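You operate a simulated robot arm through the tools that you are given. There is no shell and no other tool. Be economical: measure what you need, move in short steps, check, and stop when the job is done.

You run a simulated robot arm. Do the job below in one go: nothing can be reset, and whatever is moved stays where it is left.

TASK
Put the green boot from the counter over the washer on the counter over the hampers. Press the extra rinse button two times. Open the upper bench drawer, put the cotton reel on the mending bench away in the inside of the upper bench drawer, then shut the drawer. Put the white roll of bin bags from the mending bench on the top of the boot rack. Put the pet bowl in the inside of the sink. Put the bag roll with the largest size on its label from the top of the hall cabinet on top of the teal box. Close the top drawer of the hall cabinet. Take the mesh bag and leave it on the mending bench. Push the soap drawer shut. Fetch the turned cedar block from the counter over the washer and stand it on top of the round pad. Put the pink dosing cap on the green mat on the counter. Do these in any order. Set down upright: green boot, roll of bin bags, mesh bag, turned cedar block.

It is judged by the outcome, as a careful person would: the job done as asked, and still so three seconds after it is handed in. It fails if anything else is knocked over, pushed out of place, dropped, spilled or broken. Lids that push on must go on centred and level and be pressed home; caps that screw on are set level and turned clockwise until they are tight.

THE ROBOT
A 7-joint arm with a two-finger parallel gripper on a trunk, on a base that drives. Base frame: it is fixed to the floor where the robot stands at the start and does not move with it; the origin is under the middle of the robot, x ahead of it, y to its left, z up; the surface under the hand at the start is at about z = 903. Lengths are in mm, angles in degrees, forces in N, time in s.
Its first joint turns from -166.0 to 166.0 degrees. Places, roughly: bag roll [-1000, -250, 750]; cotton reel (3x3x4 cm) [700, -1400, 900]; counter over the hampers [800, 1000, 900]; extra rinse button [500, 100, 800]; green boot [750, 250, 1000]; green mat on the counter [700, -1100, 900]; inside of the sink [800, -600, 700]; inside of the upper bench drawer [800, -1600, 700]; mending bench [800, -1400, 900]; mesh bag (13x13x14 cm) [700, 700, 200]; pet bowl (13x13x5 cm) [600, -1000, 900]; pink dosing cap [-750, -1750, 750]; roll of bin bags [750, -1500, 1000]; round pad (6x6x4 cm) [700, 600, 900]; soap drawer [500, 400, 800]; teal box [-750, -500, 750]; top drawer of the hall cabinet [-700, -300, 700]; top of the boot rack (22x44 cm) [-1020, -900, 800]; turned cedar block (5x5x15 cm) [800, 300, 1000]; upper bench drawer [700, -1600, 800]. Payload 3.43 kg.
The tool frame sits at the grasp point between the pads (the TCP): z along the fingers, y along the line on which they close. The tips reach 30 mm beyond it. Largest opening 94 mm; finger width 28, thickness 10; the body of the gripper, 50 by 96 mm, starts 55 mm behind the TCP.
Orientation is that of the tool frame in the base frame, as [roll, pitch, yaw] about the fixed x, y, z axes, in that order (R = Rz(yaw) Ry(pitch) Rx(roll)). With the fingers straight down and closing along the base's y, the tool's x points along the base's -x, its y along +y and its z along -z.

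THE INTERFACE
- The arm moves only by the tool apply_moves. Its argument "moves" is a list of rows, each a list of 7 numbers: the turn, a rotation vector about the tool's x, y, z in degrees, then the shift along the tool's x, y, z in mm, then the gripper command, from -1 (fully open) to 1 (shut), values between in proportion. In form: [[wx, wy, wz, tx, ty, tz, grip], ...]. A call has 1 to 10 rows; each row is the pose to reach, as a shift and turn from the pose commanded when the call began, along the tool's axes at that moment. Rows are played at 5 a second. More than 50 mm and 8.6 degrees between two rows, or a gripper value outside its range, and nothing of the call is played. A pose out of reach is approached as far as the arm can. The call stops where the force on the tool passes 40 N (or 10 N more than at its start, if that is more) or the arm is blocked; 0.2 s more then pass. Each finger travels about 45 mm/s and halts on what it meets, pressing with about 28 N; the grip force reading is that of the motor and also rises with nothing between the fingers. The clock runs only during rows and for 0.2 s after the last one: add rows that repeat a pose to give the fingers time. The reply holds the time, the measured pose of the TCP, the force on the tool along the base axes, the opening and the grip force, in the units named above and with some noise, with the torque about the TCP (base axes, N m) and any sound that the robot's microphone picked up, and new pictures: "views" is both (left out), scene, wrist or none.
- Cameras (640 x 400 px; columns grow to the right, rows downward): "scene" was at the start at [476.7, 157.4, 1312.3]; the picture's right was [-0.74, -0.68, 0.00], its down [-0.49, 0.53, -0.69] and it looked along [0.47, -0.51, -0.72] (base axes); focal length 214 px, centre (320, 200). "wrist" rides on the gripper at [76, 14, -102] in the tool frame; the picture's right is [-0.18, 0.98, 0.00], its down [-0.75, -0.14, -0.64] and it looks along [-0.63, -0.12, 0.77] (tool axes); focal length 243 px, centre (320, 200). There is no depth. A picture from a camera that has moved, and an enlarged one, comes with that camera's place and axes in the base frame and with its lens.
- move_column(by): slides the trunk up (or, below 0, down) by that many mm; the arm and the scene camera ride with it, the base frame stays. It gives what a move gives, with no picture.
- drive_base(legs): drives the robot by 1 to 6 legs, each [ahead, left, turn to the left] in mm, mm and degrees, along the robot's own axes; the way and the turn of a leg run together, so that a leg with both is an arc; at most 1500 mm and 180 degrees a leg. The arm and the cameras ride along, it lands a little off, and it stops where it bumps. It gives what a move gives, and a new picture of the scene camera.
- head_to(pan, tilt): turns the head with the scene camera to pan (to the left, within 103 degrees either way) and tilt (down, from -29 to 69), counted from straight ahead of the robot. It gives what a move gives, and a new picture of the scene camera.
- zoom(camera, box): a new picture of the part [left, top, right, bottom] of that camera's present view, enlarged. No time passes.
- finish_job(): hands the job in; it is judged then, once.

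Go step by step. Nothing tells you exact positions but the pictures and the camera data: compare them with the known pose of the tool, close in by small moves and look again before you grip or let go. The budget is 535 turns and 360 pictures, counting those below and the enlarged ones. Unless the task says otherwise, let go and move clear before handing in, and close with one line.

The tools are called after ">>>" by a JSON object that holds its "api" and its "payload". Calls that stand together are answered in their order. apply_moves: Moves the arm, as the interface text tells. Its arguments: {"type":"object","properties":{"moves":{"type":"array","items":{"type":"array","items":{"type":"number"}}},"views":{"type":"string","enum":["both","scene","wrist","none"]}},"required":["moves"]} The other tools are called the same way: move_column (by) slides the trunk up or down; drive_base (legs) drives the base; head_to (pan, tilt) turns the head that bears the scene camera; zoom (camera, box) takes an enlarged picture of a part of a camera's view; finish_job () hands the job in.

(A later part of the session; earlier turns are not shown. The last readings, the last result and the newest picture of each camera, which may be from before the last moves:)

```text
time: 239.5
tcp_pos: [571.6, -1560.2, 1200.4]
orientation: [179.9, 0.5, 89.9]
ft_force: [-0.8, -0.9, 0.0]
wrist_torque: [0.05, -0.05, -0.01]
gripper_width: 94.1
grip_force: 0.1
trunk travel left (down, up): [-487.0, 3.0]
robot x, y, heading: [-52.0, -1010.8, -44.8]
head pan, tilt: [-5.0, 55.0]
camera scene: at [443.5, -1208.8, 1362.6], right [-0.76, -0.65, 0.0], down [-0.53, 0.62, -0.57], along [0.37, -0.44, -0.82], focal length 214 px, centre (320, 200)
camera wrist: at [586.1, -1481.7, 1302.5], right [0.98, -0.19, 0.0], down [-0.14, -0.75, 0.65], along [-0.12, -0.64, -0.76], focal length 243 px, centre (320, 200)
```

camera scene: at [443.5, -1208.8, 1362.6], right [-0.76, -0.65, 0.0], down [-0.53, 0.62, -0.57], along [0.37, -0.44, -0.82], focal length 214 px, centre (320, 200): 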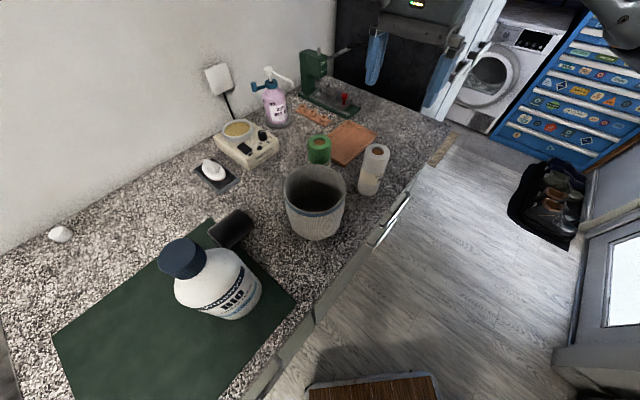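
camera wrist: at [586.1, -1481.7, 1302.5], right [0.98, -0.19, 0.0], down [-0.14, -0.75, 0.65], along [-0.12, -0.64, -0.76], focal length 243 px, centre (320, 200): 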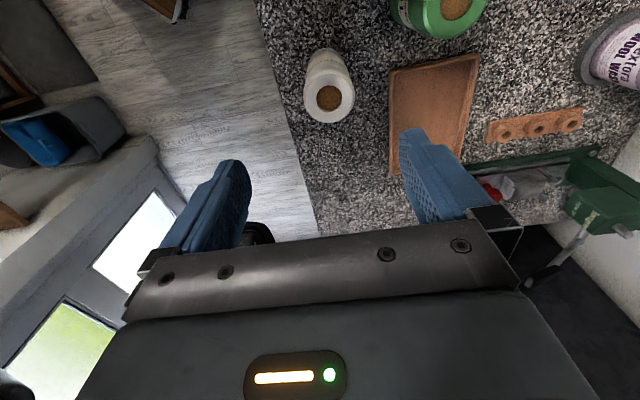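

>>> {"api": "apply_moves", "payload": {"moves": [[0, 0, 0, 6, 9, 45, -1], [0, 0, 0, 6, 9, 90, -1]], "views": "wrist"}}

```text
time: 240.1
tcp_pos: [579.4, -1555.7, 1110.1]
orientation: [179.8, 0.5, 90.1]
ft_force: [-0.1, 0.1, 0.1]
wrist_torque: [0.0, -0.06, 0.01]
gripper_width: 94.2
grip_force: 0.1
trunk travel left (down, up): [-487.0, 3.0]
robot x, y, heading: [-51.3, -1014.1, -44.3]
head pan, tilt: [-5.0, 55.0]
camera wrist: at [594.4, -1477.0, 1213.3], right [0.98, -0.18, 0.0], down [-0.14, -0.75, 0.65], along [-0.12, -0.64, -0.76], focal length 243 px, centre (320, 200)
```

wrist: 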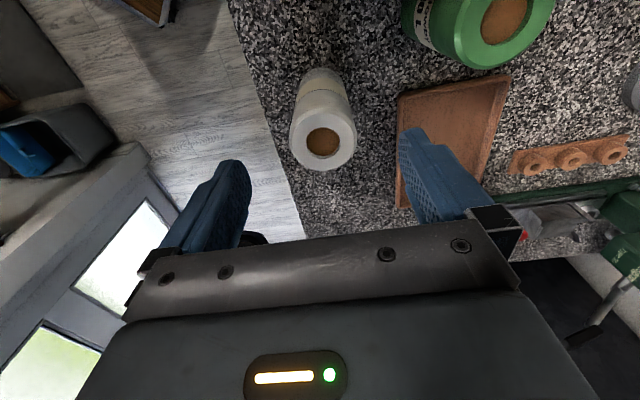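

>>> {"api": "apply_moves", "payload": {"moves": [[0, 0, 0, 0, 1, 40, -1], [0, 0, 0, 0, 1, 82, -1], [0, 0, 0, 0, 1, 82, 0], [0, 0, 0, 0, 1, 82, 1], [0, 0, 0, 0, 1, 82, 1], [0, 0, 0, 0, 1, 82, 1], [0, 0, 0, 0, 1, 82, 1]], "views": "none"}}

>>> {"api": "apply_moves", "payload": {"moves": [[0, 0, 0, 0, 0, -40, 1], [0, 0, 0, 0, 0, -85, 1], [0, 0, 0, 0, 0, -130, 1], [0, 0, 0, 0, 0, -170, 1]]}}

```text
time: 241.7
tcp_pos: [581.1, -1556.8, 1029.7]
orientation: [179.9, 0.4, 89.9]
ft_force: [0.5, -0.2, 0.9]
wrist_torque: [0.04, 0.02, -0.02]
gripper_width: 59.1
grip_force: 28.1
trunk travel left (down, up): [-487.0, 3.0]
robot x, y, heading: [-54.8, -1013.4, -44.6]
head pan, tilt: [-5.0, 55.0]
```

```text
time: 242.7
tcp_pos: [582.5, -1555.0, 1197.9]
orientation: [180.0, 0.7, 90.1]
ft_force: [-0.6, 0.2, -1.8]
wrist_torque: [0.03, 0.01, -0.02]
gripper_width: 58.9
grip_force: 28.1
trunk travel left (down, up): [-487.0, 3.0]
robot x, y, heading: [-51.9, -1009.1, -44.3]
head pan, tilt: [-5.0, 55.0]
camera scene: at [444.5, -1208.1, 1362.2], right [-0.76, -0.65, 0.0], down [-0.53, 0.62, -0.57], along [0.37, -0.44, -0.82], focal length 214 px, centre (320, 200)
camera wrist: at [597.5, -1475.9, 1302.1], right [0.98, -0.18, 0.0], down [-0.14, -0.75, 0.65], along [-0.12, -0.64, -0.76], focal length 243 px, centre (320, 200)
```

scene: 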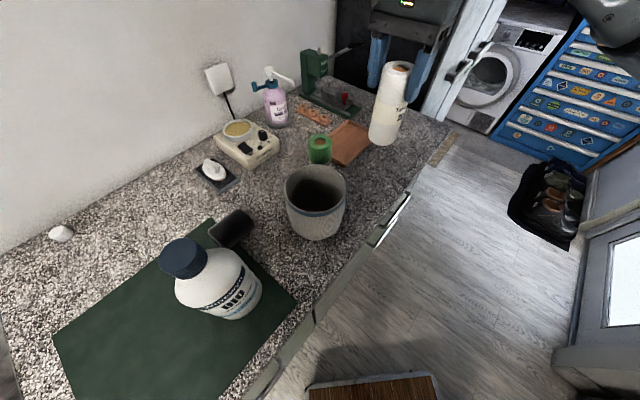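
wrist: 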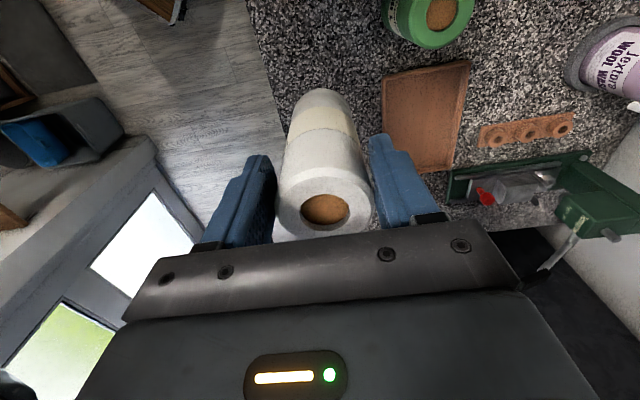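

>>> {"api": "drive_base", "payload": {"legs": [[0, 0, -50]]}}

>>> {"api": "head_to", "payload": {"pan": -90, "tilt": 45}}

```text
time: 245.4
tcp_pos: [-52.1, -1848.9, 1199.3]
orientation: [179.9, 0.5, 40.8]
ft_force: [0.4, -0.1, -1.0]
wrist_torque: [0.02, -0.04, -0.01]
gripper_width: 58.6
grip_force: 28.3
trunk travel left (down, up): [-487.0, 3.0]
robot x, y, heading: [-55.5, -1014.3, -93.9]
head pan, tilt: [-5.0, 55.0]
camera scene: at [120.4, -1517.4, 1362.3], right [-0.99, 0.15, 0.0], down [0.13, 0.81, -0.57], along [-0.09, -0.57, -0.82], focal length 214 px, centre (320, 200)
```

scene: 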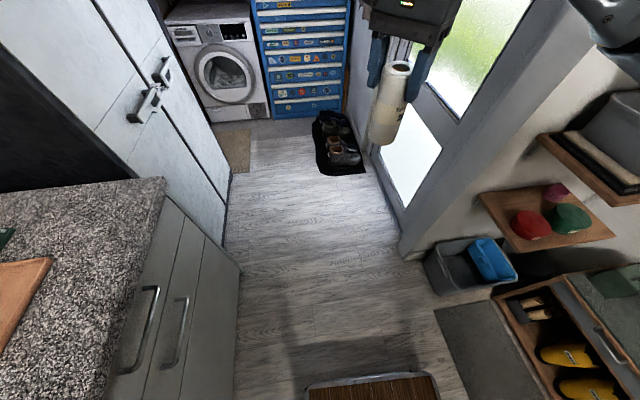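

```text
time: 246.9
tcp_pos: [-51.0, -1848.3, 1199.4]
orientation: [179.9, 0.4, 40.7]
ft_force: [0.3, 0.3, -1.4]
wrist_torque: [0.0, 0.0, 0.01]
gripper_width: 58.8
grip_force: 28.6
trunk travel left (down, up): [-487.0, 3.0]
robot x, y, heading: [-52.5, -1012.4, -94.0]
head pan, tilt: [-90.0, 45.0]
camera scene: at [50.4, -1440.7, 1375.8], right [0.07, 1.0, 0.0], down [0.71, -0.05, -0.71], along [-0.71, 0.05, -0.71], focal length 214 px, centre (320, 200)
```

scene: 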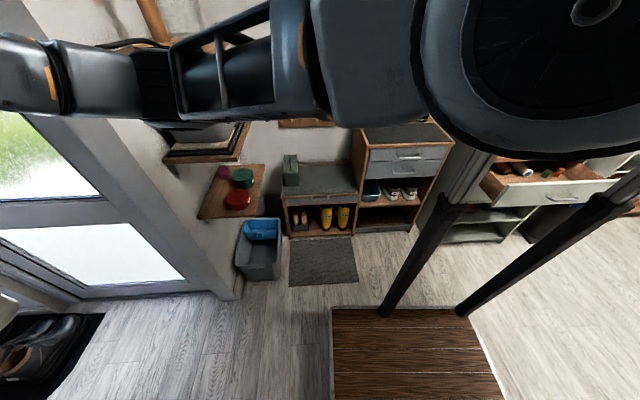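

>>> {"api": "apply_moves", "payload": {"moves": [[0, 0, 0, 26, -30, 0, 1], [0, 0, 0, 52, -61, 0, 1], [0, 0, 0, 78, -91, 0, 1]], "views": "none"}}

>>> {"api": "drive_base", "payload": {"legs": [[-116, -76, 0], [0, 0, -86]]}}

>>> {"api": "head_to", "payload": {"pan": 0, "tilt": 50}}

```text
time: 247.8
tcp_pos: [-52.1, -1728.3, 1198.4]
orientation: [179.9, 0.5, 40.8]
ft_force: [-0.6, -0.1, -1.3]
wrist_torque: [0.02, -0.03, 0.0]
gripper_width: 58.6
grip_force: 28.2
trunk travel left (down, up): [-487.0, 3.0]
robot x, y, heading: [-54.2, -1014.0, -94.0]
head pan, tilt: [-90.0, 45.0]
```

```text
time: 252.7
tcp_pos: [-837.1, -968.4, 1199.6]
orientation: [180.0, 0.5, -43.3]
ft_force: [-0.5, 0.1, -2.2]
wrist_torque: [0.0, -0.02, -0.04]
gripper_width: 58.5
grip_force: 27.9
trunk travel left (down, up): [-487.0, 3.0]
robot x, y, heading: [-120.5, -893.4, -178.0]
head pan, tilt: [-90.0, 45.0]
camera scene: at [-540.1, -1038.5, 1375.8], right [1.0, 0.04, 0.0], down [0.03, -0.71, -0.71], along [-0.03, 0.71, -0.71], focal length 214 px, centre (320, 200)
```

scene: 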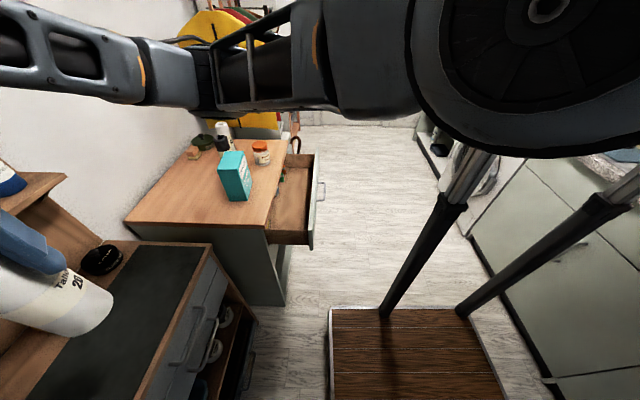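

```text
time: 254.3
tcp_pos: [-835.9, -967.9, 1198.7]
orientation: [179.9, 0.5, -43.2]
ft_force: [0.5, 0.5, -0.4]
wrist_torque: [-0.02, 0.02, -0.02]
gripper_width: 58.6
grip_force: 27.9
trunk travel left (down, up): [-487.0, 3.0]
robot x, y, heading: [-126.2, -892.7, -177.9]
head pan, tilt: [0.0, 50.0]
camera scene: at [-614.0, -1122.6, 1368.9], right [-0.04, 1.0, 0.0], down [0.77, 0.03, -0.64], along [-0.64, -0.02, -0.77], focal length 214 px, centre (320, 200)
```

scene: 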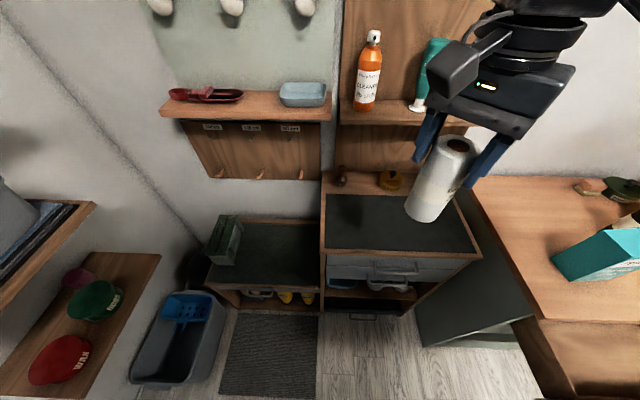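

The boot rack (tall unit with dark top) is in view. Moving the roll over its front half and lowering.

>>> {"api": "apply_moves", "payload": {"moves": [[0, 0, 0, -38, 18, 10, 1], [0, 0, 0, -76, 36, 20, 1], [0, 0, 0, -113, 54, 40, 1], [0, 0, 0, -113, 54, 85, 1], [0, 0, 0, -113, 54, 130, 1], [0, 0, 0, -113, 54, 175, 1]]}}

```text
time: 255.7
tcp_pos: [-955.6, -927.5, 1025.9]
orientation: [179.8, 0.6, -43.2]
ft_force: [0.1, 0.3, -1.5]
wrist_torque: [-0.02, -0.03, -0.03]
gripper_width: 58.7
grip_force: 28.1
trunk travel left (down, up): [-487.0, 3.0]
robot x, y, heading: [-125.8, -891.3, -177.6]
head pan, tilt: [0.0, 50.0]
camera scene: at [-614.0, -1122.4, 1369.0], right [-0.04, 1.0, 0.0], down [0.77, 0.03, -0.64], along [-0.64, -0.02, -0.77], focal length 214 px, centre (320, 200)
camera wrist: at [-909.4, -988.7, 1128.8], right [-0.81, -0.59, 0.0], down [-0.45, 0.62, 0.65], along [-0.38, 0.52, -0.76], focal length 243 px, centre (320, 200)
```

scene: 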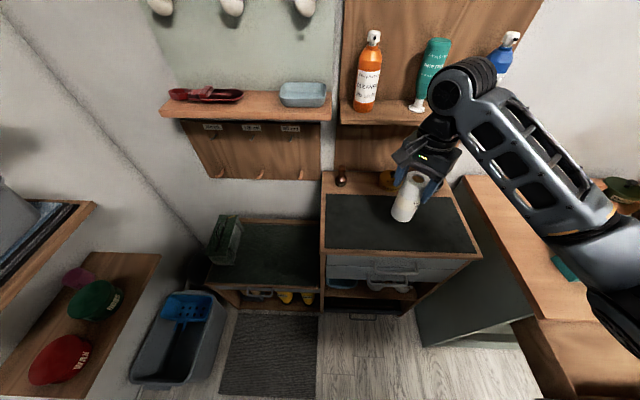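
wrist: 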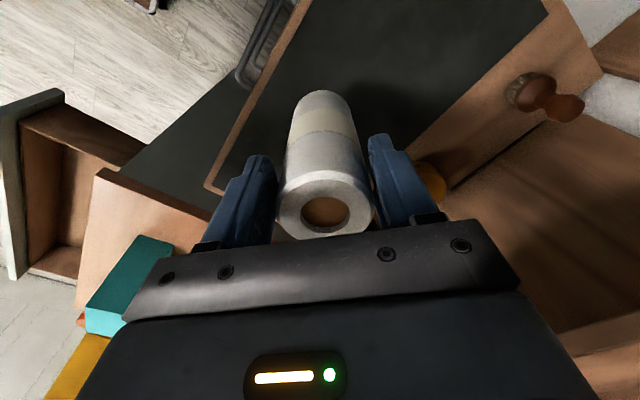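

>>> {"api": "apply_moves", "payload": {"moves": [[0, 0, 0, 0, 0, 40, 1], [0, 0, 0, 0, 0, 75, 1], [0, 0, 0, 0, 0, 86, 1], [0, 0, 0, 0, 0, 92, 1], [0, 0, 0, 0, 0, 97, 1], [0, 0, 0, 0, 0, 102, 1]]}}

```text
time: 257.1
tcp_pos: [-958.3, -927.1, 925.0]
orientation: [179.7, 0.6, -43.0]
ft_force: [1.2, -3.6, 26.2]
wrist_torque: [0.24, 0.27, 0.03]
gripper_width: 58.4
grip_force: 28.2
trunk travel left (down, up): [-487.0, 3.0]
robot x, y, heading: [-125.8, -889.4, -177.6]
head pan, tilt: [0.0, 50.0]
camera scene: at [-613.1, -1122.8, 1369.6], right [-0.04, 1.0, 0.0], down [0.77, 0.03, -0.64], along [-0.64, -0.02, -0.77], focal length 214 px, centre (320, 200)
camera wrist: at [-909.9, -989.1, 1028.3], right [-0.81, -0.59, 0.01], down [-0.45, 0.62, 0.65], along [-0.39, 0.52, -0.76], focal length 243 px, centre (320, 200)
```

scene: 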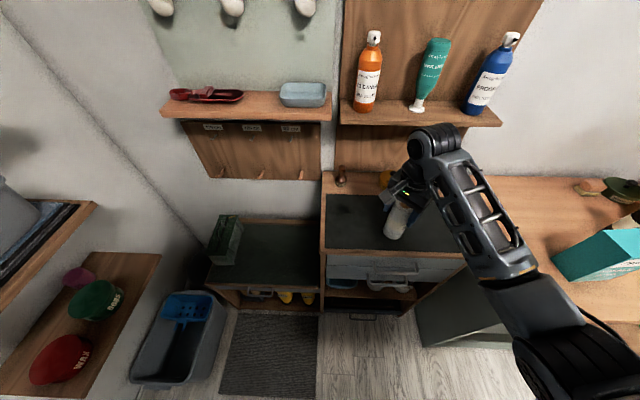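
wrist: 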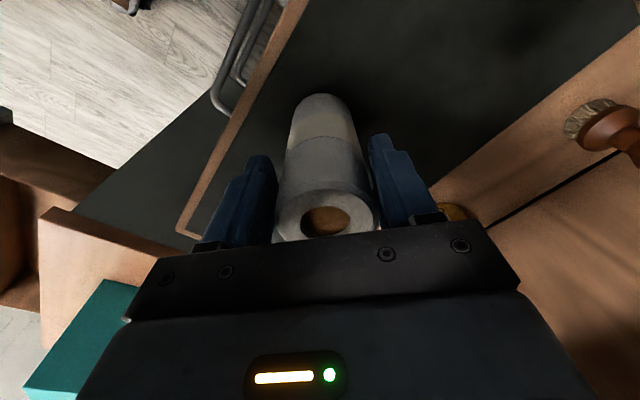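

>>> {"api": "apply_moves", "payload": {"moves": [[0, 0, 0, 0, 0, -0.5, 0], [0, 0, 0, 0, 0, -1, -0.4], [0, 0, 0, 0, 0, -1, -0.7], [0, 0, 0, 0, 0, -1, -0.7]], "views": "none"}}

>>> {"api": "apply_moves", "payload": {"moves": [[0, 0, 0, 0, 0, -40, -0.7], [0, 0, 0, 0, 0, -85, -0.7], [0, 0, 0, 0, 0, -130, -0.7], [0, 0, 0, 0, 0, -175, -0.7], [0, 0, 0, 0, 0, -220, -0.7], [0, 0, 0, 0, 0, -260, -0.7]]}}

```text
time: 258.1
tcp_pos: [-958.1, -926.3, 924.5]
orientation: [180.0, 0.4, -43.2]
ft_force: [0.0, 0.0, -0.8]
wrist_torque: [0.01, 0.01, 0.02]
gripper_width: 79.7
grip_force: 0.1
trunk travel left (down, up): [-487.0, 3.0]
robot x, y, heading: [-126.3, -886.9, -177.5]
head pan, tilt: [0.0, 50.0]
```

```text
time: 259.5
tcp_pos: [-955.9, -930.3, 1184.4]
orientation: [180.0, 0.4, -43.2]
ft_force: [0.4, 0.2, 0.3]
wrist_torque: [0.02, -0.01, 0.0]
gripper_width: 79.9
grip_force: 0.0
trunk travel left (down, up): [-487.0, 3.0]
robot x, y, heading: [-123.9, -889.4, -177.8]
head pan, tilt: [0.0, 50.0]
camera scene: at [-614.1, -1122.6, 1368.7], right [-0.04, 1.0, 0.0], down [0.77, 0.03, -0.64], along [-0.64, -0.02, -0.77], focal length 214 px, centre (320, 200)
camera wrist: at [-908.8, -991.7, 1287.3], right [-0.81, -0.59, 0.0], down [-0.45, 0.62, 0.65], along [-0.38, 0.52, -0.76], focal length 243 px, centre (320, 200)
```

scene: 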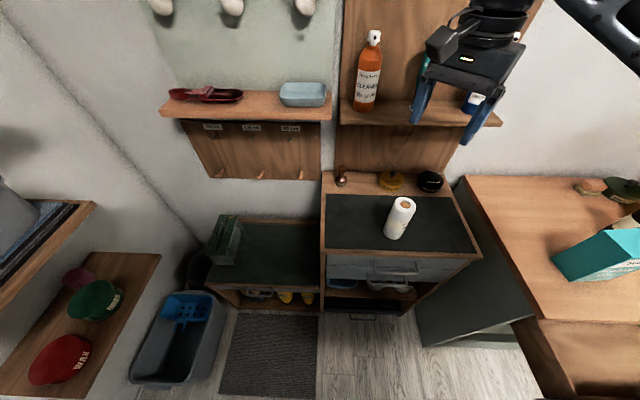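
wrist: 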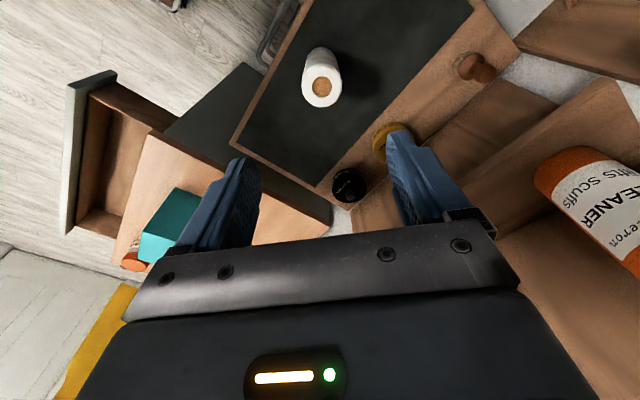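

The roll stands on the boot rack. Next the hall cabinet to the right; let me look at it.

>>> {"api": "head_to", "payload": {"pan": -60, "tilt": 45}}

```text
time: 260.8
tcp_pos: [-955.2, -930.7, 1184.0]
orientation: [179.8, 0.5, -43.2]
ft_force: [-0.2, -0.5, 0.5]
wrist_torque: [0.02, -0.01, -0.06]
gripper_width: 80.0
grip_force: 0.0
trunk travel left (down, up): [-487.0, 3.0]
robot x, y, heading: [-119.9, -889.6, -177.7]
head pan, tilt: [-60.0, 45.0]
camera scene: at [-580.4, -1050.9, 1375.8], right [0.85, 0.53, 0.0], down [0.38, -0.6, -0.71], along [-0.38, 0.6, -0.71], focal length 214 px, centre (320, 200)
```

scene: 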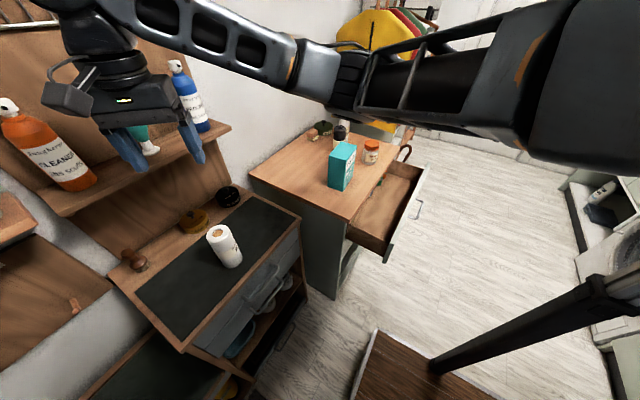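

>>> {"api": "zoom", "payload": {"camera": "scene", "box": [240, 110, 440, 235]}}

```text
3.20 times, centred on (340, 172) of scene
camera zoom: at [-580.4, -1050.9, 1375.8], right [0.85, 0.53, 0.0], down [0.38, -0.6, -0.71], along [-0.38, 0.6, -0.71], focal length 686 px, centre (256, 288)
```

zoom: 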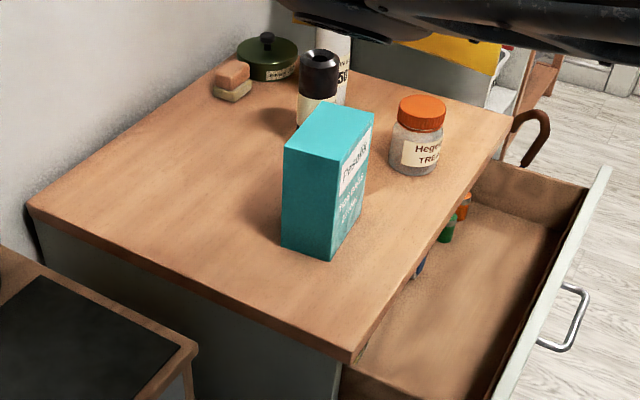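

>>> {"api": "apply_moves", "payload": {"moves": [[0, 0, 0, 36, -34, 0, -0.7], [0, 0, 0, 72, -68, 0, -0.7], [0, 0, 0, 109, -103, 0, -0.7]], "views": "none"}}

>>> {"api": "drive_base", "payload": {"legs": [[0, 0, -47]]}}

>>> {"api": "head_to", "payload": {"pan": 5, "tilt": 50}}

```text
refused: row 3 steps farther than a row can; nothing moved
```

```text
time: 263.4
tcp_pos: [-714.4, -303.0, 1184.7]
orientation: [179.9, 0.5, -90.6]
ft_force: [0.4, -0.2, -0.3]
wrist_torque: [-0.03, -0.01, -0.01]
gripper_width: 80.0
grip_force: 0.0
trunk travel left (down, up): [-487.0, 3.0]
robot x, y, heading: [-123.1, -890.2, 134.6]
head pan, tilt: [-60.0, 45.0]
camera scene: at [-551.4, -661.2, 1375.8], right [0.96, -0.26, 0.0], down [-0.19, -0.68, -0.71], along [0.19, 0.68, -0.71], focal length 214 px, centre (320, 200)
```

scene: 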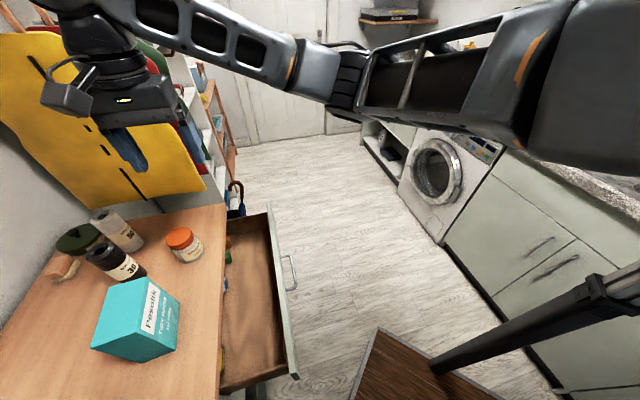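

```text
time: 264.7
tcp_pos: [-715.1, -304.0, 1183.7]
orientation: [179.9, 0.4, -90.7]
ft_force: [-0.2, 0.4, 0.8]
wrist_torque: [0.0, -0.03, -0.02]
gripper_width: 80.1
grip_force: 0.1
trunk travel left (down, up): [-487.0, 3.0]
robot x, y, heading: [-123.6, -889.8, 134.5]
head pan, tilt: [5.0, 50.0]
camera scene: at [-631.5, -689.7, 1368.9], right [0.65, 0.76, 0.0], down [0.58, -0.5, -0.64], along [-0.49, 0.42, -0.77], focal length 214 px, centre (320, 200)
```

scene: 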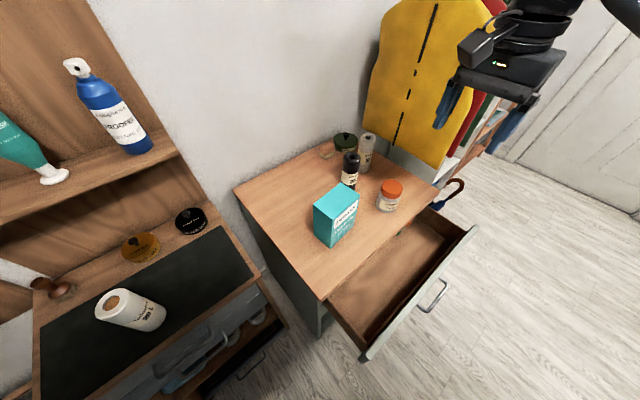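

>>> {"api": "zoom", "payload": {"camera": "scene", "box": [300, 120, 420, 220]}}

```text
4.00 times, centred on (360, 170) of scene
camera zoom: at [-631.5, -689.7, 1368.9], right [0.65, 0.76, 0.0], down [0.58, -0.5, -0.64], along [-0.49, 0.42, -0.77], focal length 858 px, centre (160, 320)
```

zoom: 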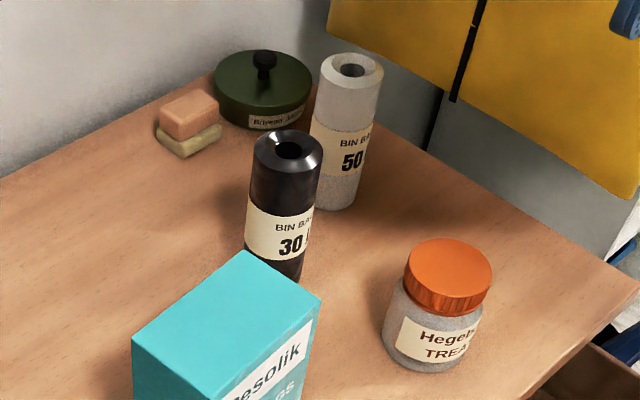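

White "50" is the largest roll. First I close the cabinet's top drawer: reorient the hand to point toward −x.

>>> {"api": "apply_moves", "payload": {"moves": [[-8.5, 0, 0, 0, -25, 6, -0.2], [-17, 0, 0, 0, -50, 12, 0.5], [-25.5, 0, 0, 0, -75, 18, 1], [-34, 0, 0, 0, -100, 24, 1], [-42.5, 0, 0, 0, -125, 30, 1], [-51, 0, 0, 0, -150, 36, 1], [-59.5, 0, 0, 0, -175, 42, 1], [-68, 0, 0, 0, -200, 48, 1], [-76.5, 0, 0, 0, -225, 54, 1], [-85, 0, 0, 0, -250, 60, 1]], "views": "none"}}

>>> {"api": "move_column", "payload": {"by": -400}}

>>> {"api": "apply_moves", "payload": {"moves": [[-4.5, 0, 0, 0, 0, 0, 1]]}}

```text
time: 266.9
tcp_pos: [-464.3, -306.3, 1124.3]
orientation: [94.9, 0.5, -90.7]
ft_force: [-0.8, 0.6, 0.7]
wrist_torque: [-0.02, 0.01, 0.03]
gripper_width: 0.2
grip_force: 27.6
trunk travel left (down, up): [-487.0, 3.0]
robot x, y, heading: [-124.5, -887.3, 134.6]
head pan, tilt: [5.0, 50.0]
```

```text
time: 270.8
tcp_pos: [-465.7, -306.4, 724.7]
orientation: [94.9, 0.5, -90.7]
ft_force: [0.1, -0.3, -0.5]
wrist_torque: [-0.05, 0.01, 0.01]
gripper_width: 0.1
grip_force: 28.1
trunk travel left (down, up): [-87.0, 403.0]
robot x, y, heading: [-121.2, -889.9, 134.4]
head pan, tilt: [5.0, 50.0]
```

```text
time: 271.2
tcp_pos: [-463.6, -305.9, 724.8]
orientation: [90.4, 0.5, -90.7]
ft_force: [0.6, -0.2, -0.8]
wrist_torque: [0.04, -0.03, 0.0]
gripper_width: 0.1
grip_force: 28.1
trunk travel left (down, up): [-87.0, 403.0]
robot x, y, heading: [-123.6, -886.2, 134.5]
head pan, tilt: [5.0, 50.0]
camera scene: at [-631.5, -689.8, 968.9], right [0.65, 0.76, 0.0], down [0.58, -0.5, -0.64], along [-0.49, 0.42, -0.77], focal length 214 px, centre (320, 200)
camera wrist: at [-363.0, -382.1, 740.2], right [0.0, 0.18, 0.98], down [0.65, 0.75, -0.13], along [-0.76, 0.64, -0.12], focal length 243 px, centre (320, 200)
```

scene: 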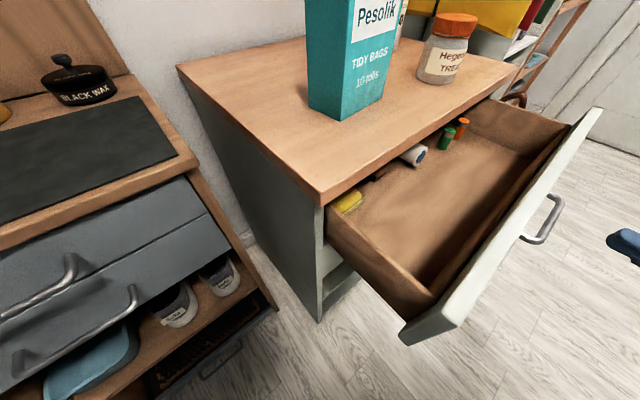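
wrist: 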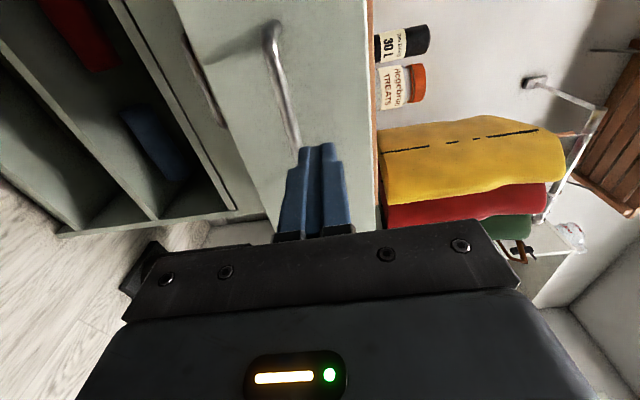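

>>> {"api": "apply_moves", "payload": {"moves": [[0, 0, 0, 19, 4, 30, 1], [0, 0, 0, 19, 4, 65, 1], [0, 0, 0, 19, 4, 90, 1], [0, 0, 0, 19, 4, 110, 1], [0, 0, 0, 19, 4, 130, 1], [0, 0, 0, 19, 4, 150, 1], [0, 0, 0, 19, 4, 170, 1]]}}

```text
time: 272.8
tcp_pos: [-634.3, -322.1, 726.9]
orientation: [90.4, 0.4, -90.7]
ft_force: [-0.5, 0.1, 0.0]
wrist_torque: [0.0, 0.0, 0.02]
gripper_width: 0.0
grip_force: 28.5
trunk travel left (down, up): [-87.0, 403.0]
robot x, y, heading: [-124.2, -887.5, 134.3]
head pan, tilt: [5.0, 50.0]
camera scene: at [-631.5, -689.7, 968.9], right [0.65, 0.76, 0.0], down [0.58, -0.5, -0.64], along [-0.49, 0.42, -0.77], focal length 214 px, centre (320, 200)
camera wrist: at [-533.5, -398.8, 742.0], right [0.0, 0.18, 0.98], down [0.65, 0.75, -0.13], along [-0.76, 0.64, -0.12], focal length 243 px, centre (320, 200)
```

scene: 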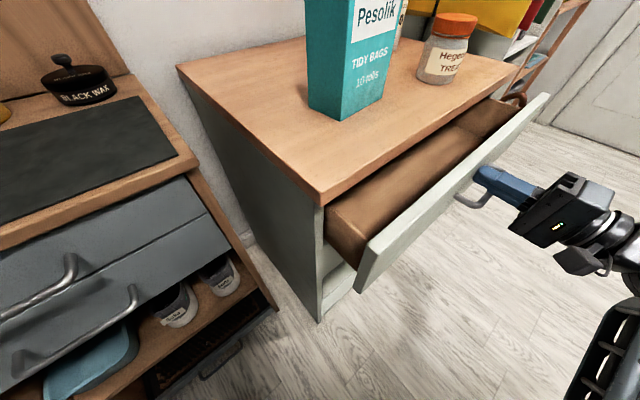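
wrist: 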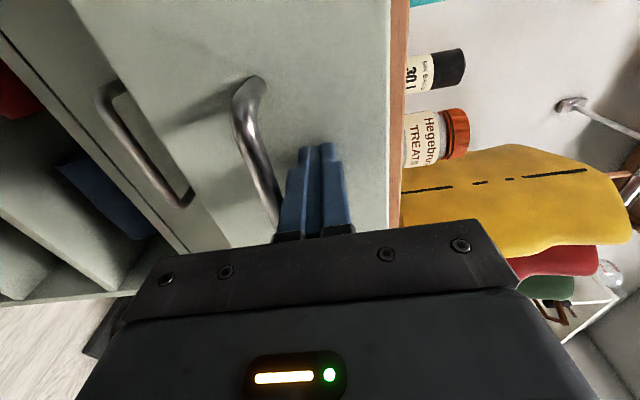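

Works well; keep pushing until it stops.

>>> {"api": "apply_moves", "payload": {"moves": [[0, 0, 0, 0, 0, 20, 1], [0, 0, 0, 0, 0, 40, 1], [0, 0, 0, 0, 0, 60, 1], [0, 0, 0, 0, 0, 80, 1], [0, 0, 0, 0, 0, 95, 1], [0, 0, 0, 0, 0, 108, 1], [0, 0, 0, 0, 0, 120, 1], [0, 0, 0, 0, 0, 130, 1]]}}

```text
time: 274.1
tcp_pos: [-733.0, -322.4, 727.0]
orientation: [90.5, 0.4, -90.7]
ft_force: [11.2, -4.2, 1.4]
wrist_torque: [0.03, 0.1, 0.3]
gripper_width: 0.0
grip_force: 28.0
trunk travel left (down, up): [-87.0, 403.0]
robot x, y, heading: [-123.3, -890.1, 134.8]
head pan, tilt: [5.0, 50.0]
stopped in row 6: the force on the tool passed its limit at 68 N (the readings are from after the stop); the commanded pose is now the measured one
camera scene: at [-631.0, -689.8, 969.1], right [0.65, 0.76, 0.0], down [0.58, -0.5, -0.64], along [-0.49, 0.42, -0.77], focal length 214 px, centre (320, 200)
camera wrist: at [-630.9, -397.7, 741.4], right [-0.01, 0.18, 0.98], down [0.65, 0.75, -0.13], along [-0.76, 0.64, -0.12], focal length 243 px, centre (320, 200)
```

scene: 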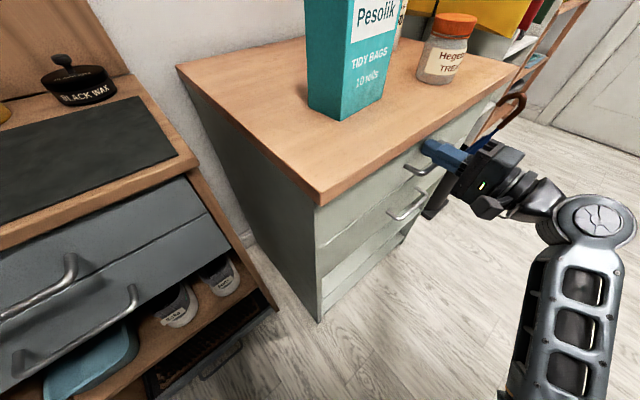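
wrist: 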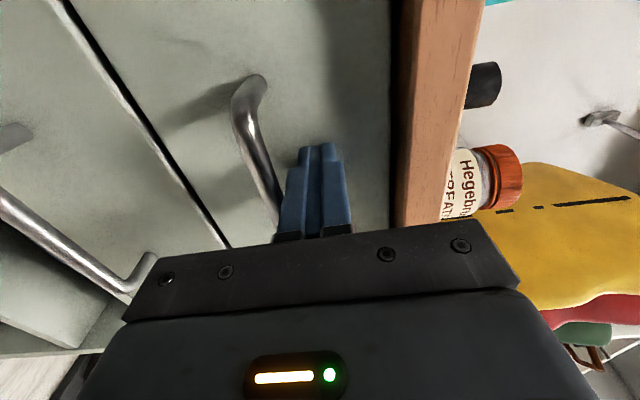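

Drawer shut. Retract, raise, point down, and relocate the base in front of the cabinet.

>>> {"api": "apply_moves", "payload": {"moves": [[0, 0, 0, 0, 0, -50, 1], [0, 0, 0, 0, 0, -100, 1], [0, 0, 0, 0, 0, -150, 1]], "views": "none"}}

>>> {"api": "move_column", "payload": {"by": 400}}

>>> {"api": "apply_moves", "payload": {"moves": [[8.5, 0, 0, 0, 8, 0, 1], [17, 0, 0, 0, 16, 0, 0.5], [25.5, 0, 0, 0, 24, 0, 0], [34, 0, 0, 0, 32, 0, -0.5], [42.5, 0, 0, 0, 40, 0, -0.8], [51, 0, 0, 0, 48, 0, -0.8], [59.5, 0, 0, 0, 56, 0, -0.8], [68, 0, 0, 0, 64, 0, -0.8], [76.5, 0, 0, 0, 72, 0, -0.8], [85, 0, 0, 0, 80, 0, -0.8]], "views": "none"}}

>>> {"api": "drive_base", "payload": {"legs": [[0, 0, 45]]}}

```text
time: 274.9
tcp_pos: [-584.8, -325.8, 727.9]
orientation: [90.4, 0.4, -90.6]
ft_force: [0.0, 0.0, 0.7]
wrist_torque: [-0.01, 0.0, -0.02]
gripper_width: 0.0
grip_force: 28.3
trunk travel left (down, up): [-87.0, 403.0]
robot x, y, heading: [-123.2, -891.3, 134.7]
head pan, tilt: [5.0, 50.0]
```

```text
time: 278.8
tcp_pos: [-584.7, -324.3, 1127.0]
orientation: [90.5, 0.4, -90.8]
ft_force: [-0.8, 1.0, -0.9]
wrist_torque: [0.02, -0.02, 0.0]
gripper_width: 0.2
grip_force: 28.2
trunk travel left (down, up): [-487.0, 3.0]
robot x, y, heading: [-123.6, -894.1, 134.6]
head pan, tilt: [5.0, 50.0]
```

```text
time: 281.0
tcp_pos: [-583.2, -326.4, 1208.0]
orientation: [175.6, 0.4, -90.8]
ft_force: [-0.1, 0.3, -0.3]
wrist_torque: [0.0, 0.0, 0.0]
gripper_width: 84.7
grip_force: 0.1
trunk travel left (down, up): [-487.0, 3.0]
robot x, y, heading: [-120.9, -891.8, 134.6]
head pan, tilt: [5.0, 50.0]
```

```text
time: 283.4
tcp_pos: [-848.1, -819.7, 1207.4]
orientation: [175.5, 0.4, -45.6]
ft_force: [0.1, 0.3, -0.3]
wrist_torque: [0.05, 0.02, 0.0]
gripper_width: 84.7
grip_force: 0.0
trunk travel left (down, up): [-487.0, 3.0]
robot x, y, heading: [-120.5, -888.0, 179.5]
head pan, tilt: [5.0, 50.0]
camera scene: at [-622.8, -1108.6, 1368.9], right [-0.08, 1.0, 0.0], down [0.76, 0.06, -0.64], along [-0.64, -0.05, -0.77], focal length 214 px, centre (320, 200)
```

scene: 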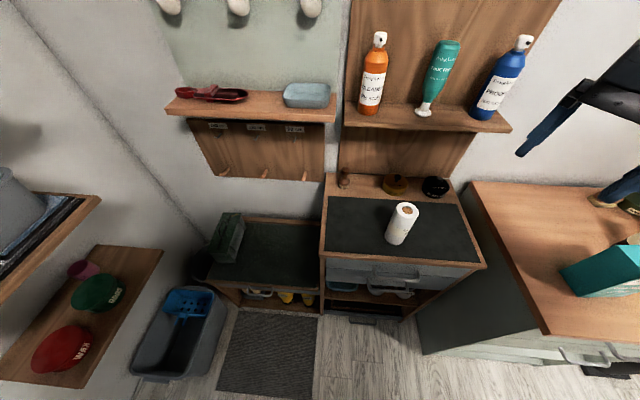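

>>> {"api": "drive_base", "payload": {"legs": [[0, -470, 0], [90, 0, 0]]}}

>>> {"api": "apply_moves", "payload": {"moves": [[4, 0, 0, 0, 0, 0, -0.8], [4.4, 0, 8, 0, 0, 0, -0.8], [4.4, 0, 16, 0, 0, 0, -0.8], [4.4, 0, 24, 0, 0, 0, -0.8], [4.4, 0, 32, 0, 0, 0, -0.8], [4.4, 0, 40, 0, 0, 0, -0.8], [4.4, 0, 45, 0, 0, 0, -0.8]]}}

```text
time: 286.9
tcp_pos: [-939.7, -362.0, 1208.1]
orientation: [175.5, 0.4, -45.0]
ft_force: [0.4, -0.4, 0.1]
wrist_torque: [-0.03, 0.0, 0.04]
gripper_width: 84.8
grip_force: 0.0
trunk travel left (down, up): [-487.0, 3.0]
robot x, y, heading: [-215.1, -425.5, -179.7]
head pan, tilt: [5.0, 50.0]
camera scene: at [-711.3, -649.6, 1369.0], right [-0.09, 1.0, 0.0], down [0.76, 0.07, -0.64], along [-0.64, -0.06, -0.77], focal length 214 px, centre (320, 200)
```

scene: 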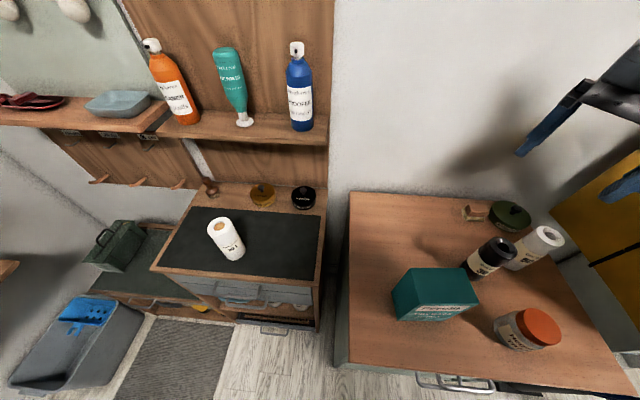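

```text
time: 288.5
tcp_pos: [-939.2, -362.0, 1207.9]
orientation: [-179.5, -1.3, -90.1]
ft_force: [-0.2, 0.4, -0.7]
wrist_torque: [-0.02, 0.03, -0.01]
gripper_width: 84.7
grip_force: 0.0
trunk travel left (down, up): [-487.0, 3.0]
robot x, y, heading: [-215.1, -426.5, -179.7]
head pan, tilt: [5.0, 50.0]
camera scene: at [-711.6, -649.6, 1368.9], right [-0.09, 1.0, 0.0], down [0.76, 0.07, -0.64], along [-0.64, -0.06, -0.77], focal length 214 px, centre (320, 200)
camera wrist: at [-954.5, -435.3, 1312.3], right [-0.98, 0.19, -0.01], down [0.14, 0.77, 0.63], along [0.13, 0.61, -0.78], focal length 243 px, centre (320, 200)
```

scene: 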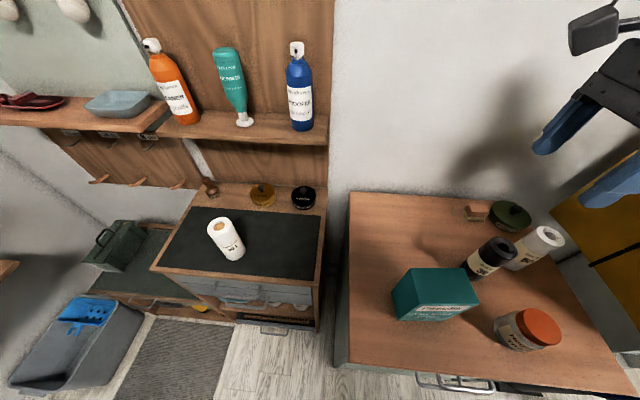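
wrist: 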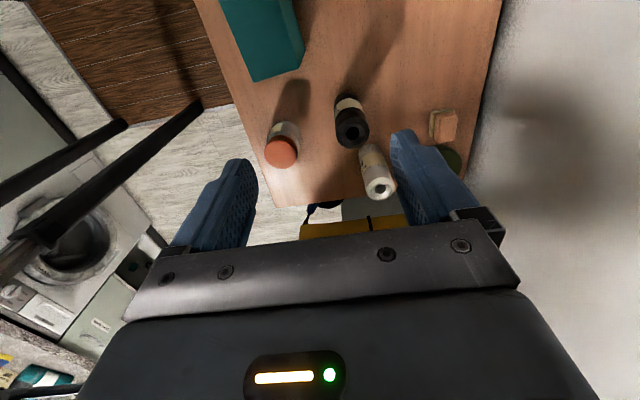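

>>> {"api": "apply_moves", "payload": {"moves": [[0, 0, 0, -44, 14, 0, -0.8], [0, 0, 0, -88, 29, 0, -0.8], [0, 0, 0, -132, 44, 20, -0.8], [0, 0, 0, -177, 58, 40, -0.8], [0, 0, 0, -222, 72, 60, -0.8]], "views": "wrist"}}

```text
refused: row 3 steps farther than a row can; nothing moved
```

>>> {"api": "apply_moves", "payload": {"moves": [[0, 0, 0, -44, 14, 0, -0.8], [0, 0, 0, -88, 29, 0, -0.8], [0, 0, 0, -132, 44, 10, -0.8], [0, 0, 0, -177, 58, 20, -0.8], [0, 0, 0, -222, 72, 30, -0.8], [0, 0, 0, -222, 72, 75, -0.8]], "views": "wrist"}}

```text
time: 289.9
tcp_pos: [-1011.0, -143.9, 1127.8]
orientation: [-179.5, -1.2, -89.9]
ft_force: [-0.1, -0.7, 0.8]
wrist_torque: [-0.02, 0.02, 0.03]
gripper_width: 84.3
grip_force: 0.1
trunk travel left (down, up): [-487.0, 3.0]
robot x, y, heading: [-215.0, -423.4, -179.6]
head pan, tilt: [5.0, 50.0]
camera wrist: at [-1025.7, -215.4, 1232.9], right [-0.98, 0.18, -0.01], down [0.14, 0.77, 0.63], along [0.12, 0.61, -0.78], focal length 243 px, centre (320, 200)
```

wrist: 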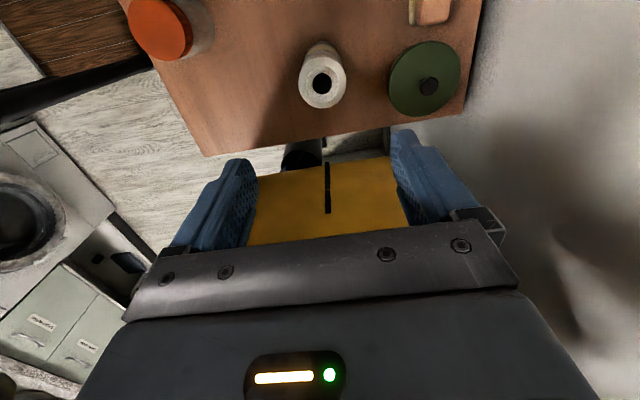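

>>> {"api": "apply_moves", "payload": {"moves": [[-0.5, -1.2, 0, 2, 0, 45, -0.8], [-0.5, -1.2, 0, 2, 0, 90, -0.8], [-0.5, -1.2, 0, 2, 0, 135, -0.8]]}}

```text
time: 290.7
tcp_pos: [-1008.6, -145.6, 991.4]
orientation: [-180.0, 0.0, -90.0]
ft_force: [0.1, 0.3, -0.2]
wrist_torque: [-0.01, 0.02, -0.02]
gripper_width: 84.6
grip_force: 0.1
trunk travel left (down, up): [-487.0, 3.0]
robot x, y, heading: [-216.5, -425.5, -180.0]
head pan, tilt: [5.0, 50.0]
camera scene: at [-711.4, -649.2, 1369.1], right [-0.09, 1.0, 0.0], down [0.76, 0.07, -0.64], along [-0.64, -0.06, -0.77], focal length 214 px, centre (320, 200)
camera wrist: at [-1022.5, -221.1, 1094.9], right [-0.98, 0.18, 0.0], down [0.14, 0.75, 0.64], along [0.12, 0.63, -0.77], focal length 243 px, centre (320, 200)
```

scene: 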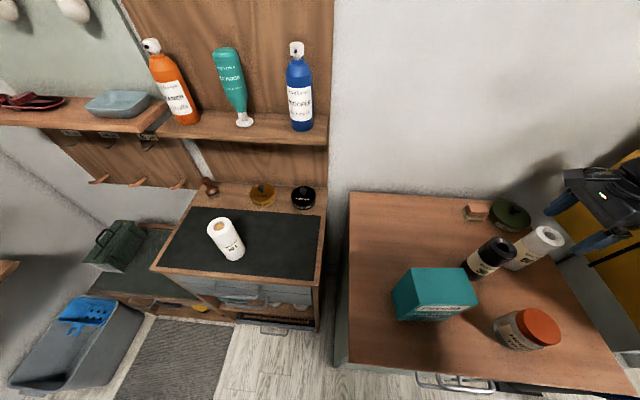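
wrist: 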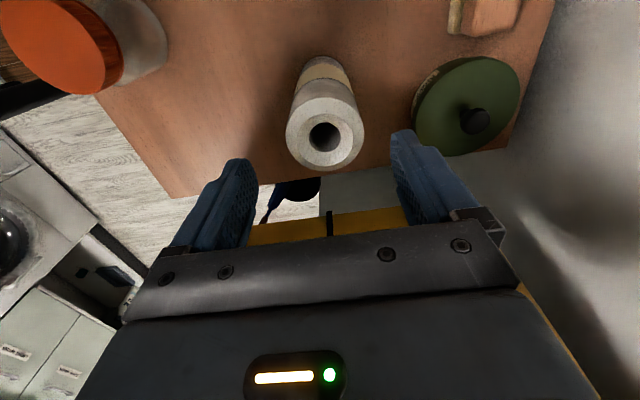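

>>> {"api": "apply_moves", "payload": {"moves": [[0, 0, 0, 0, 3, 45, -0.8], [0, 0, 0, 0, 3, 90, -0.8], [0, 0, 0, 0, 3, 100, -0.8], [0, 0, 0, 0, 3, 100, 0], [0, 0, 0, 0, 3, 100, 1], [0, 0, 0, 0, 3, 100, 1], [0, 0, 0, 0, 3, 100, 1]], "views": "none"}}

>>> {"api": "apply_moves", "payload": {"moves": [[0, 0, 0, 0, 0, -40, 1], [0, 0, 0, 0, 0, -85, 1], [0, 0, 0, 0, 0, -130, 1], [0, 0, 0, 0, 0, -175, 1], [0, 0, 0, 0, 0, -220, 1], [0, 0, 0, 0, 0, -265, 1]]}}

```text
time: 292.3
tcp_pos: [-1013.5, -147.6, 893.5]
orientation: [179.9, 0.0, -90.0]
ft_force: [0.8, -0.2, 0.1]
wrist_torque: [-0.02, -0.01, -0.02]
gripper_width: 53.8
grip_force: 28.6
trunk travel left (down, up): [-487.0, 3.0]
robot x, y, heading: [-214.4, -425.8, -179.8]
head pan, tilt: [5.0, 50.0]
```

```text
time: 293.7
tcp_pos: [-1015.3, -147.8, 1156.3]
orientation: [-179.8, 0.0, -90.0]
ft_force: [0.5, 0.5, -1.8]
wrist_torque: [0.0, 0.01, 0.0]
gripper_width: 53.8
grip_force: 28.0
trunk travel left (down, up): [-487.0, 3.0]
robot x, y, heading: [-214.3, -427.7, -179.9]
head pan, tilt: [5.0, 50.0]
camera scene: at [-711.8, -649.6, 1368.7], right [-0.09, 1.0, 0.0], down [0.76, 0.07, -0.64], along [-0.64, -0.06, -0.77], focal length 214 px, centre (320, 200)
camera wrist: at [-1028.2, -223.0, 1259.3], right [-0.98, 0.18, 0.0], down [0.14, 0.75, 0.64], along [0.12, 0.63, -0.77], focal length 243 px, centre (320, 200)
```

scene: 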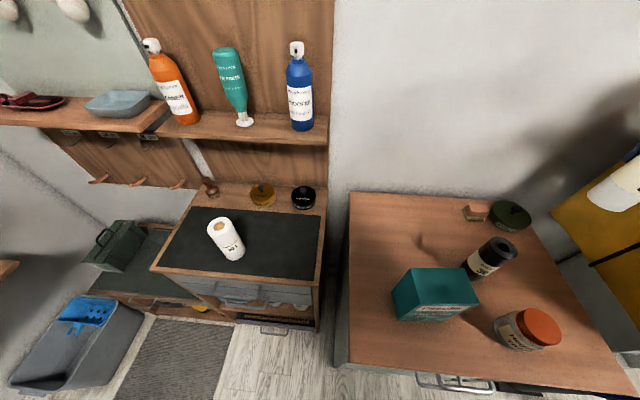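
wrist: 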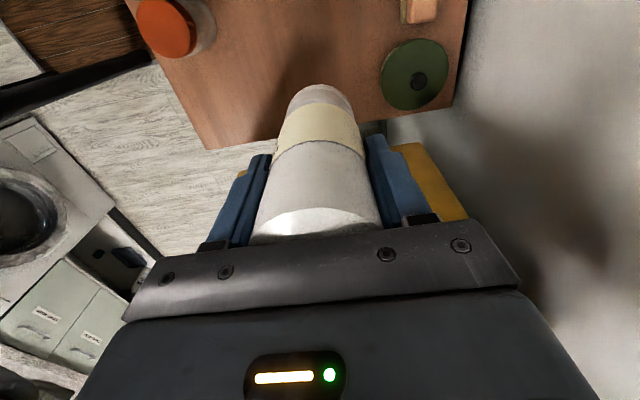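

>>> {"api": "apply_moves", "payload": {"moves": [[0, 0, 0, 40, -20, 0, 1], [0, 0, 0, 80, -40, 0, 1], [0, 0, 0, 120, -60, 0, 1], [0, 0, 0, 160, -80, 0, 1], [0, 0, 0, 200, -100, 0, 1], [0, 0, 0, 235, -118, 0, 1], [0, 0, 0, 268, -135, 0, 1]]}}

```text
time: 295.3
tcp_pos: [-876.3, -415.5, 1159.5]
orientation: [-179.9, 0.0, -90.1]
ft_force: [0.7, -1.1, -2.2]
wrist_torque: [0.02, -0.02, -0.02]
gripper_width: 53.6
grip_force: 27.6
trunk travel left (down, up): [-487.0, 3.0]
robot x, y, heading: [-214.2, -426.0, -179.8]
head pan, tilt: [5.0, 50.0]
camera scene: at [-711.6, -649.0, 1368.9], right [-0.09, 1.0, 0.0], down [0.76, 0.07, -0.64], along [-0.64, -0.06, -0.77], focal length 214 px, centre (320, 200)
camera wrist: at [-890.7, -490.0, 1262.1], right [-0.98, 0.19, 0.0], down [0.14, 0.75, 0.64], along [0.12, 0.63, -0.77], focal length 243 px, centre (320, 200)
```

scene: 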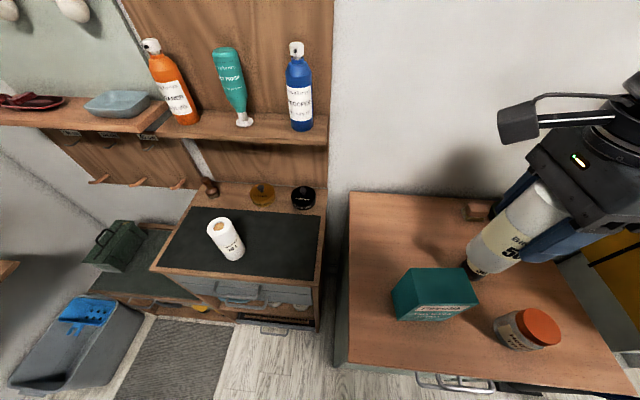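
wrist: 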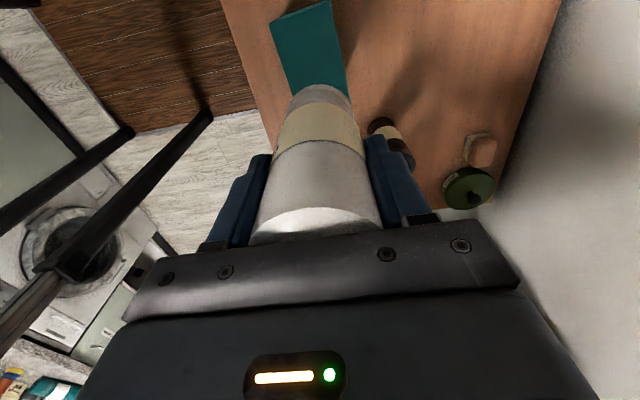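

>>> {"api": "zoom", "payload": {"camera": "scene", "box": [370, 240, 510, 340]}}

>>> {"api": "zoom", "payload": {"camera": "wrist", "box": [220, 0, 400, 130]}}

```text
4.00 times, centred on (440, 290) of scene
camera zoom: at [-711.6, -649.0, 1368.9], right [-0.09, 1.0, 0.0], down [0.76, 0.07, -0.64], along [-0.64, -0.06, -0.77], focal length 858 px, centre (-160, -160)
```

zoom: 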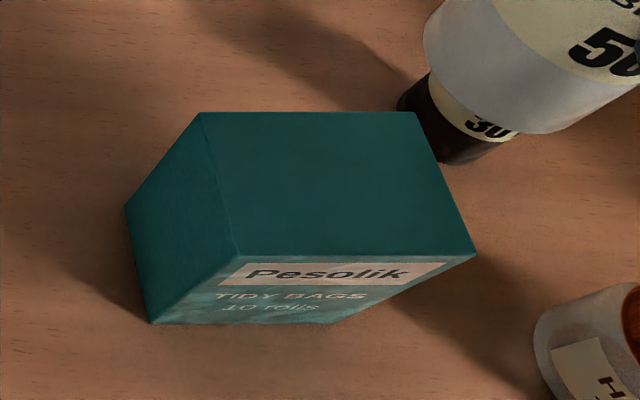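

```text
3.08 times, centred on (310, 65) of wrist
camera zoom: at [-890.7, -490.0, 1262.1], right [-0.98, 0.19, 0.0], down [0.14, 0.75, 0.64], along [0.12, 0.63, -0.77], focal length 746 px, centre (351, 615)
```

zoom: 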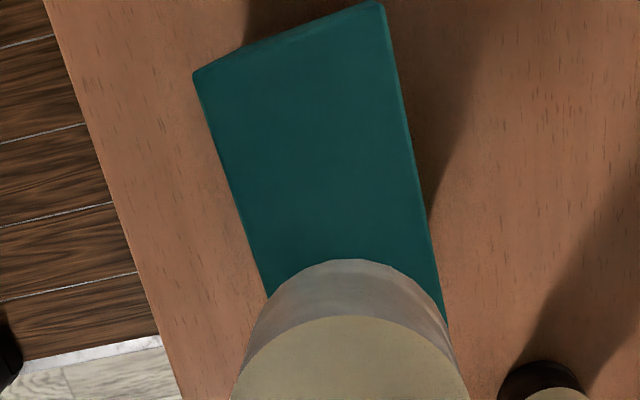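

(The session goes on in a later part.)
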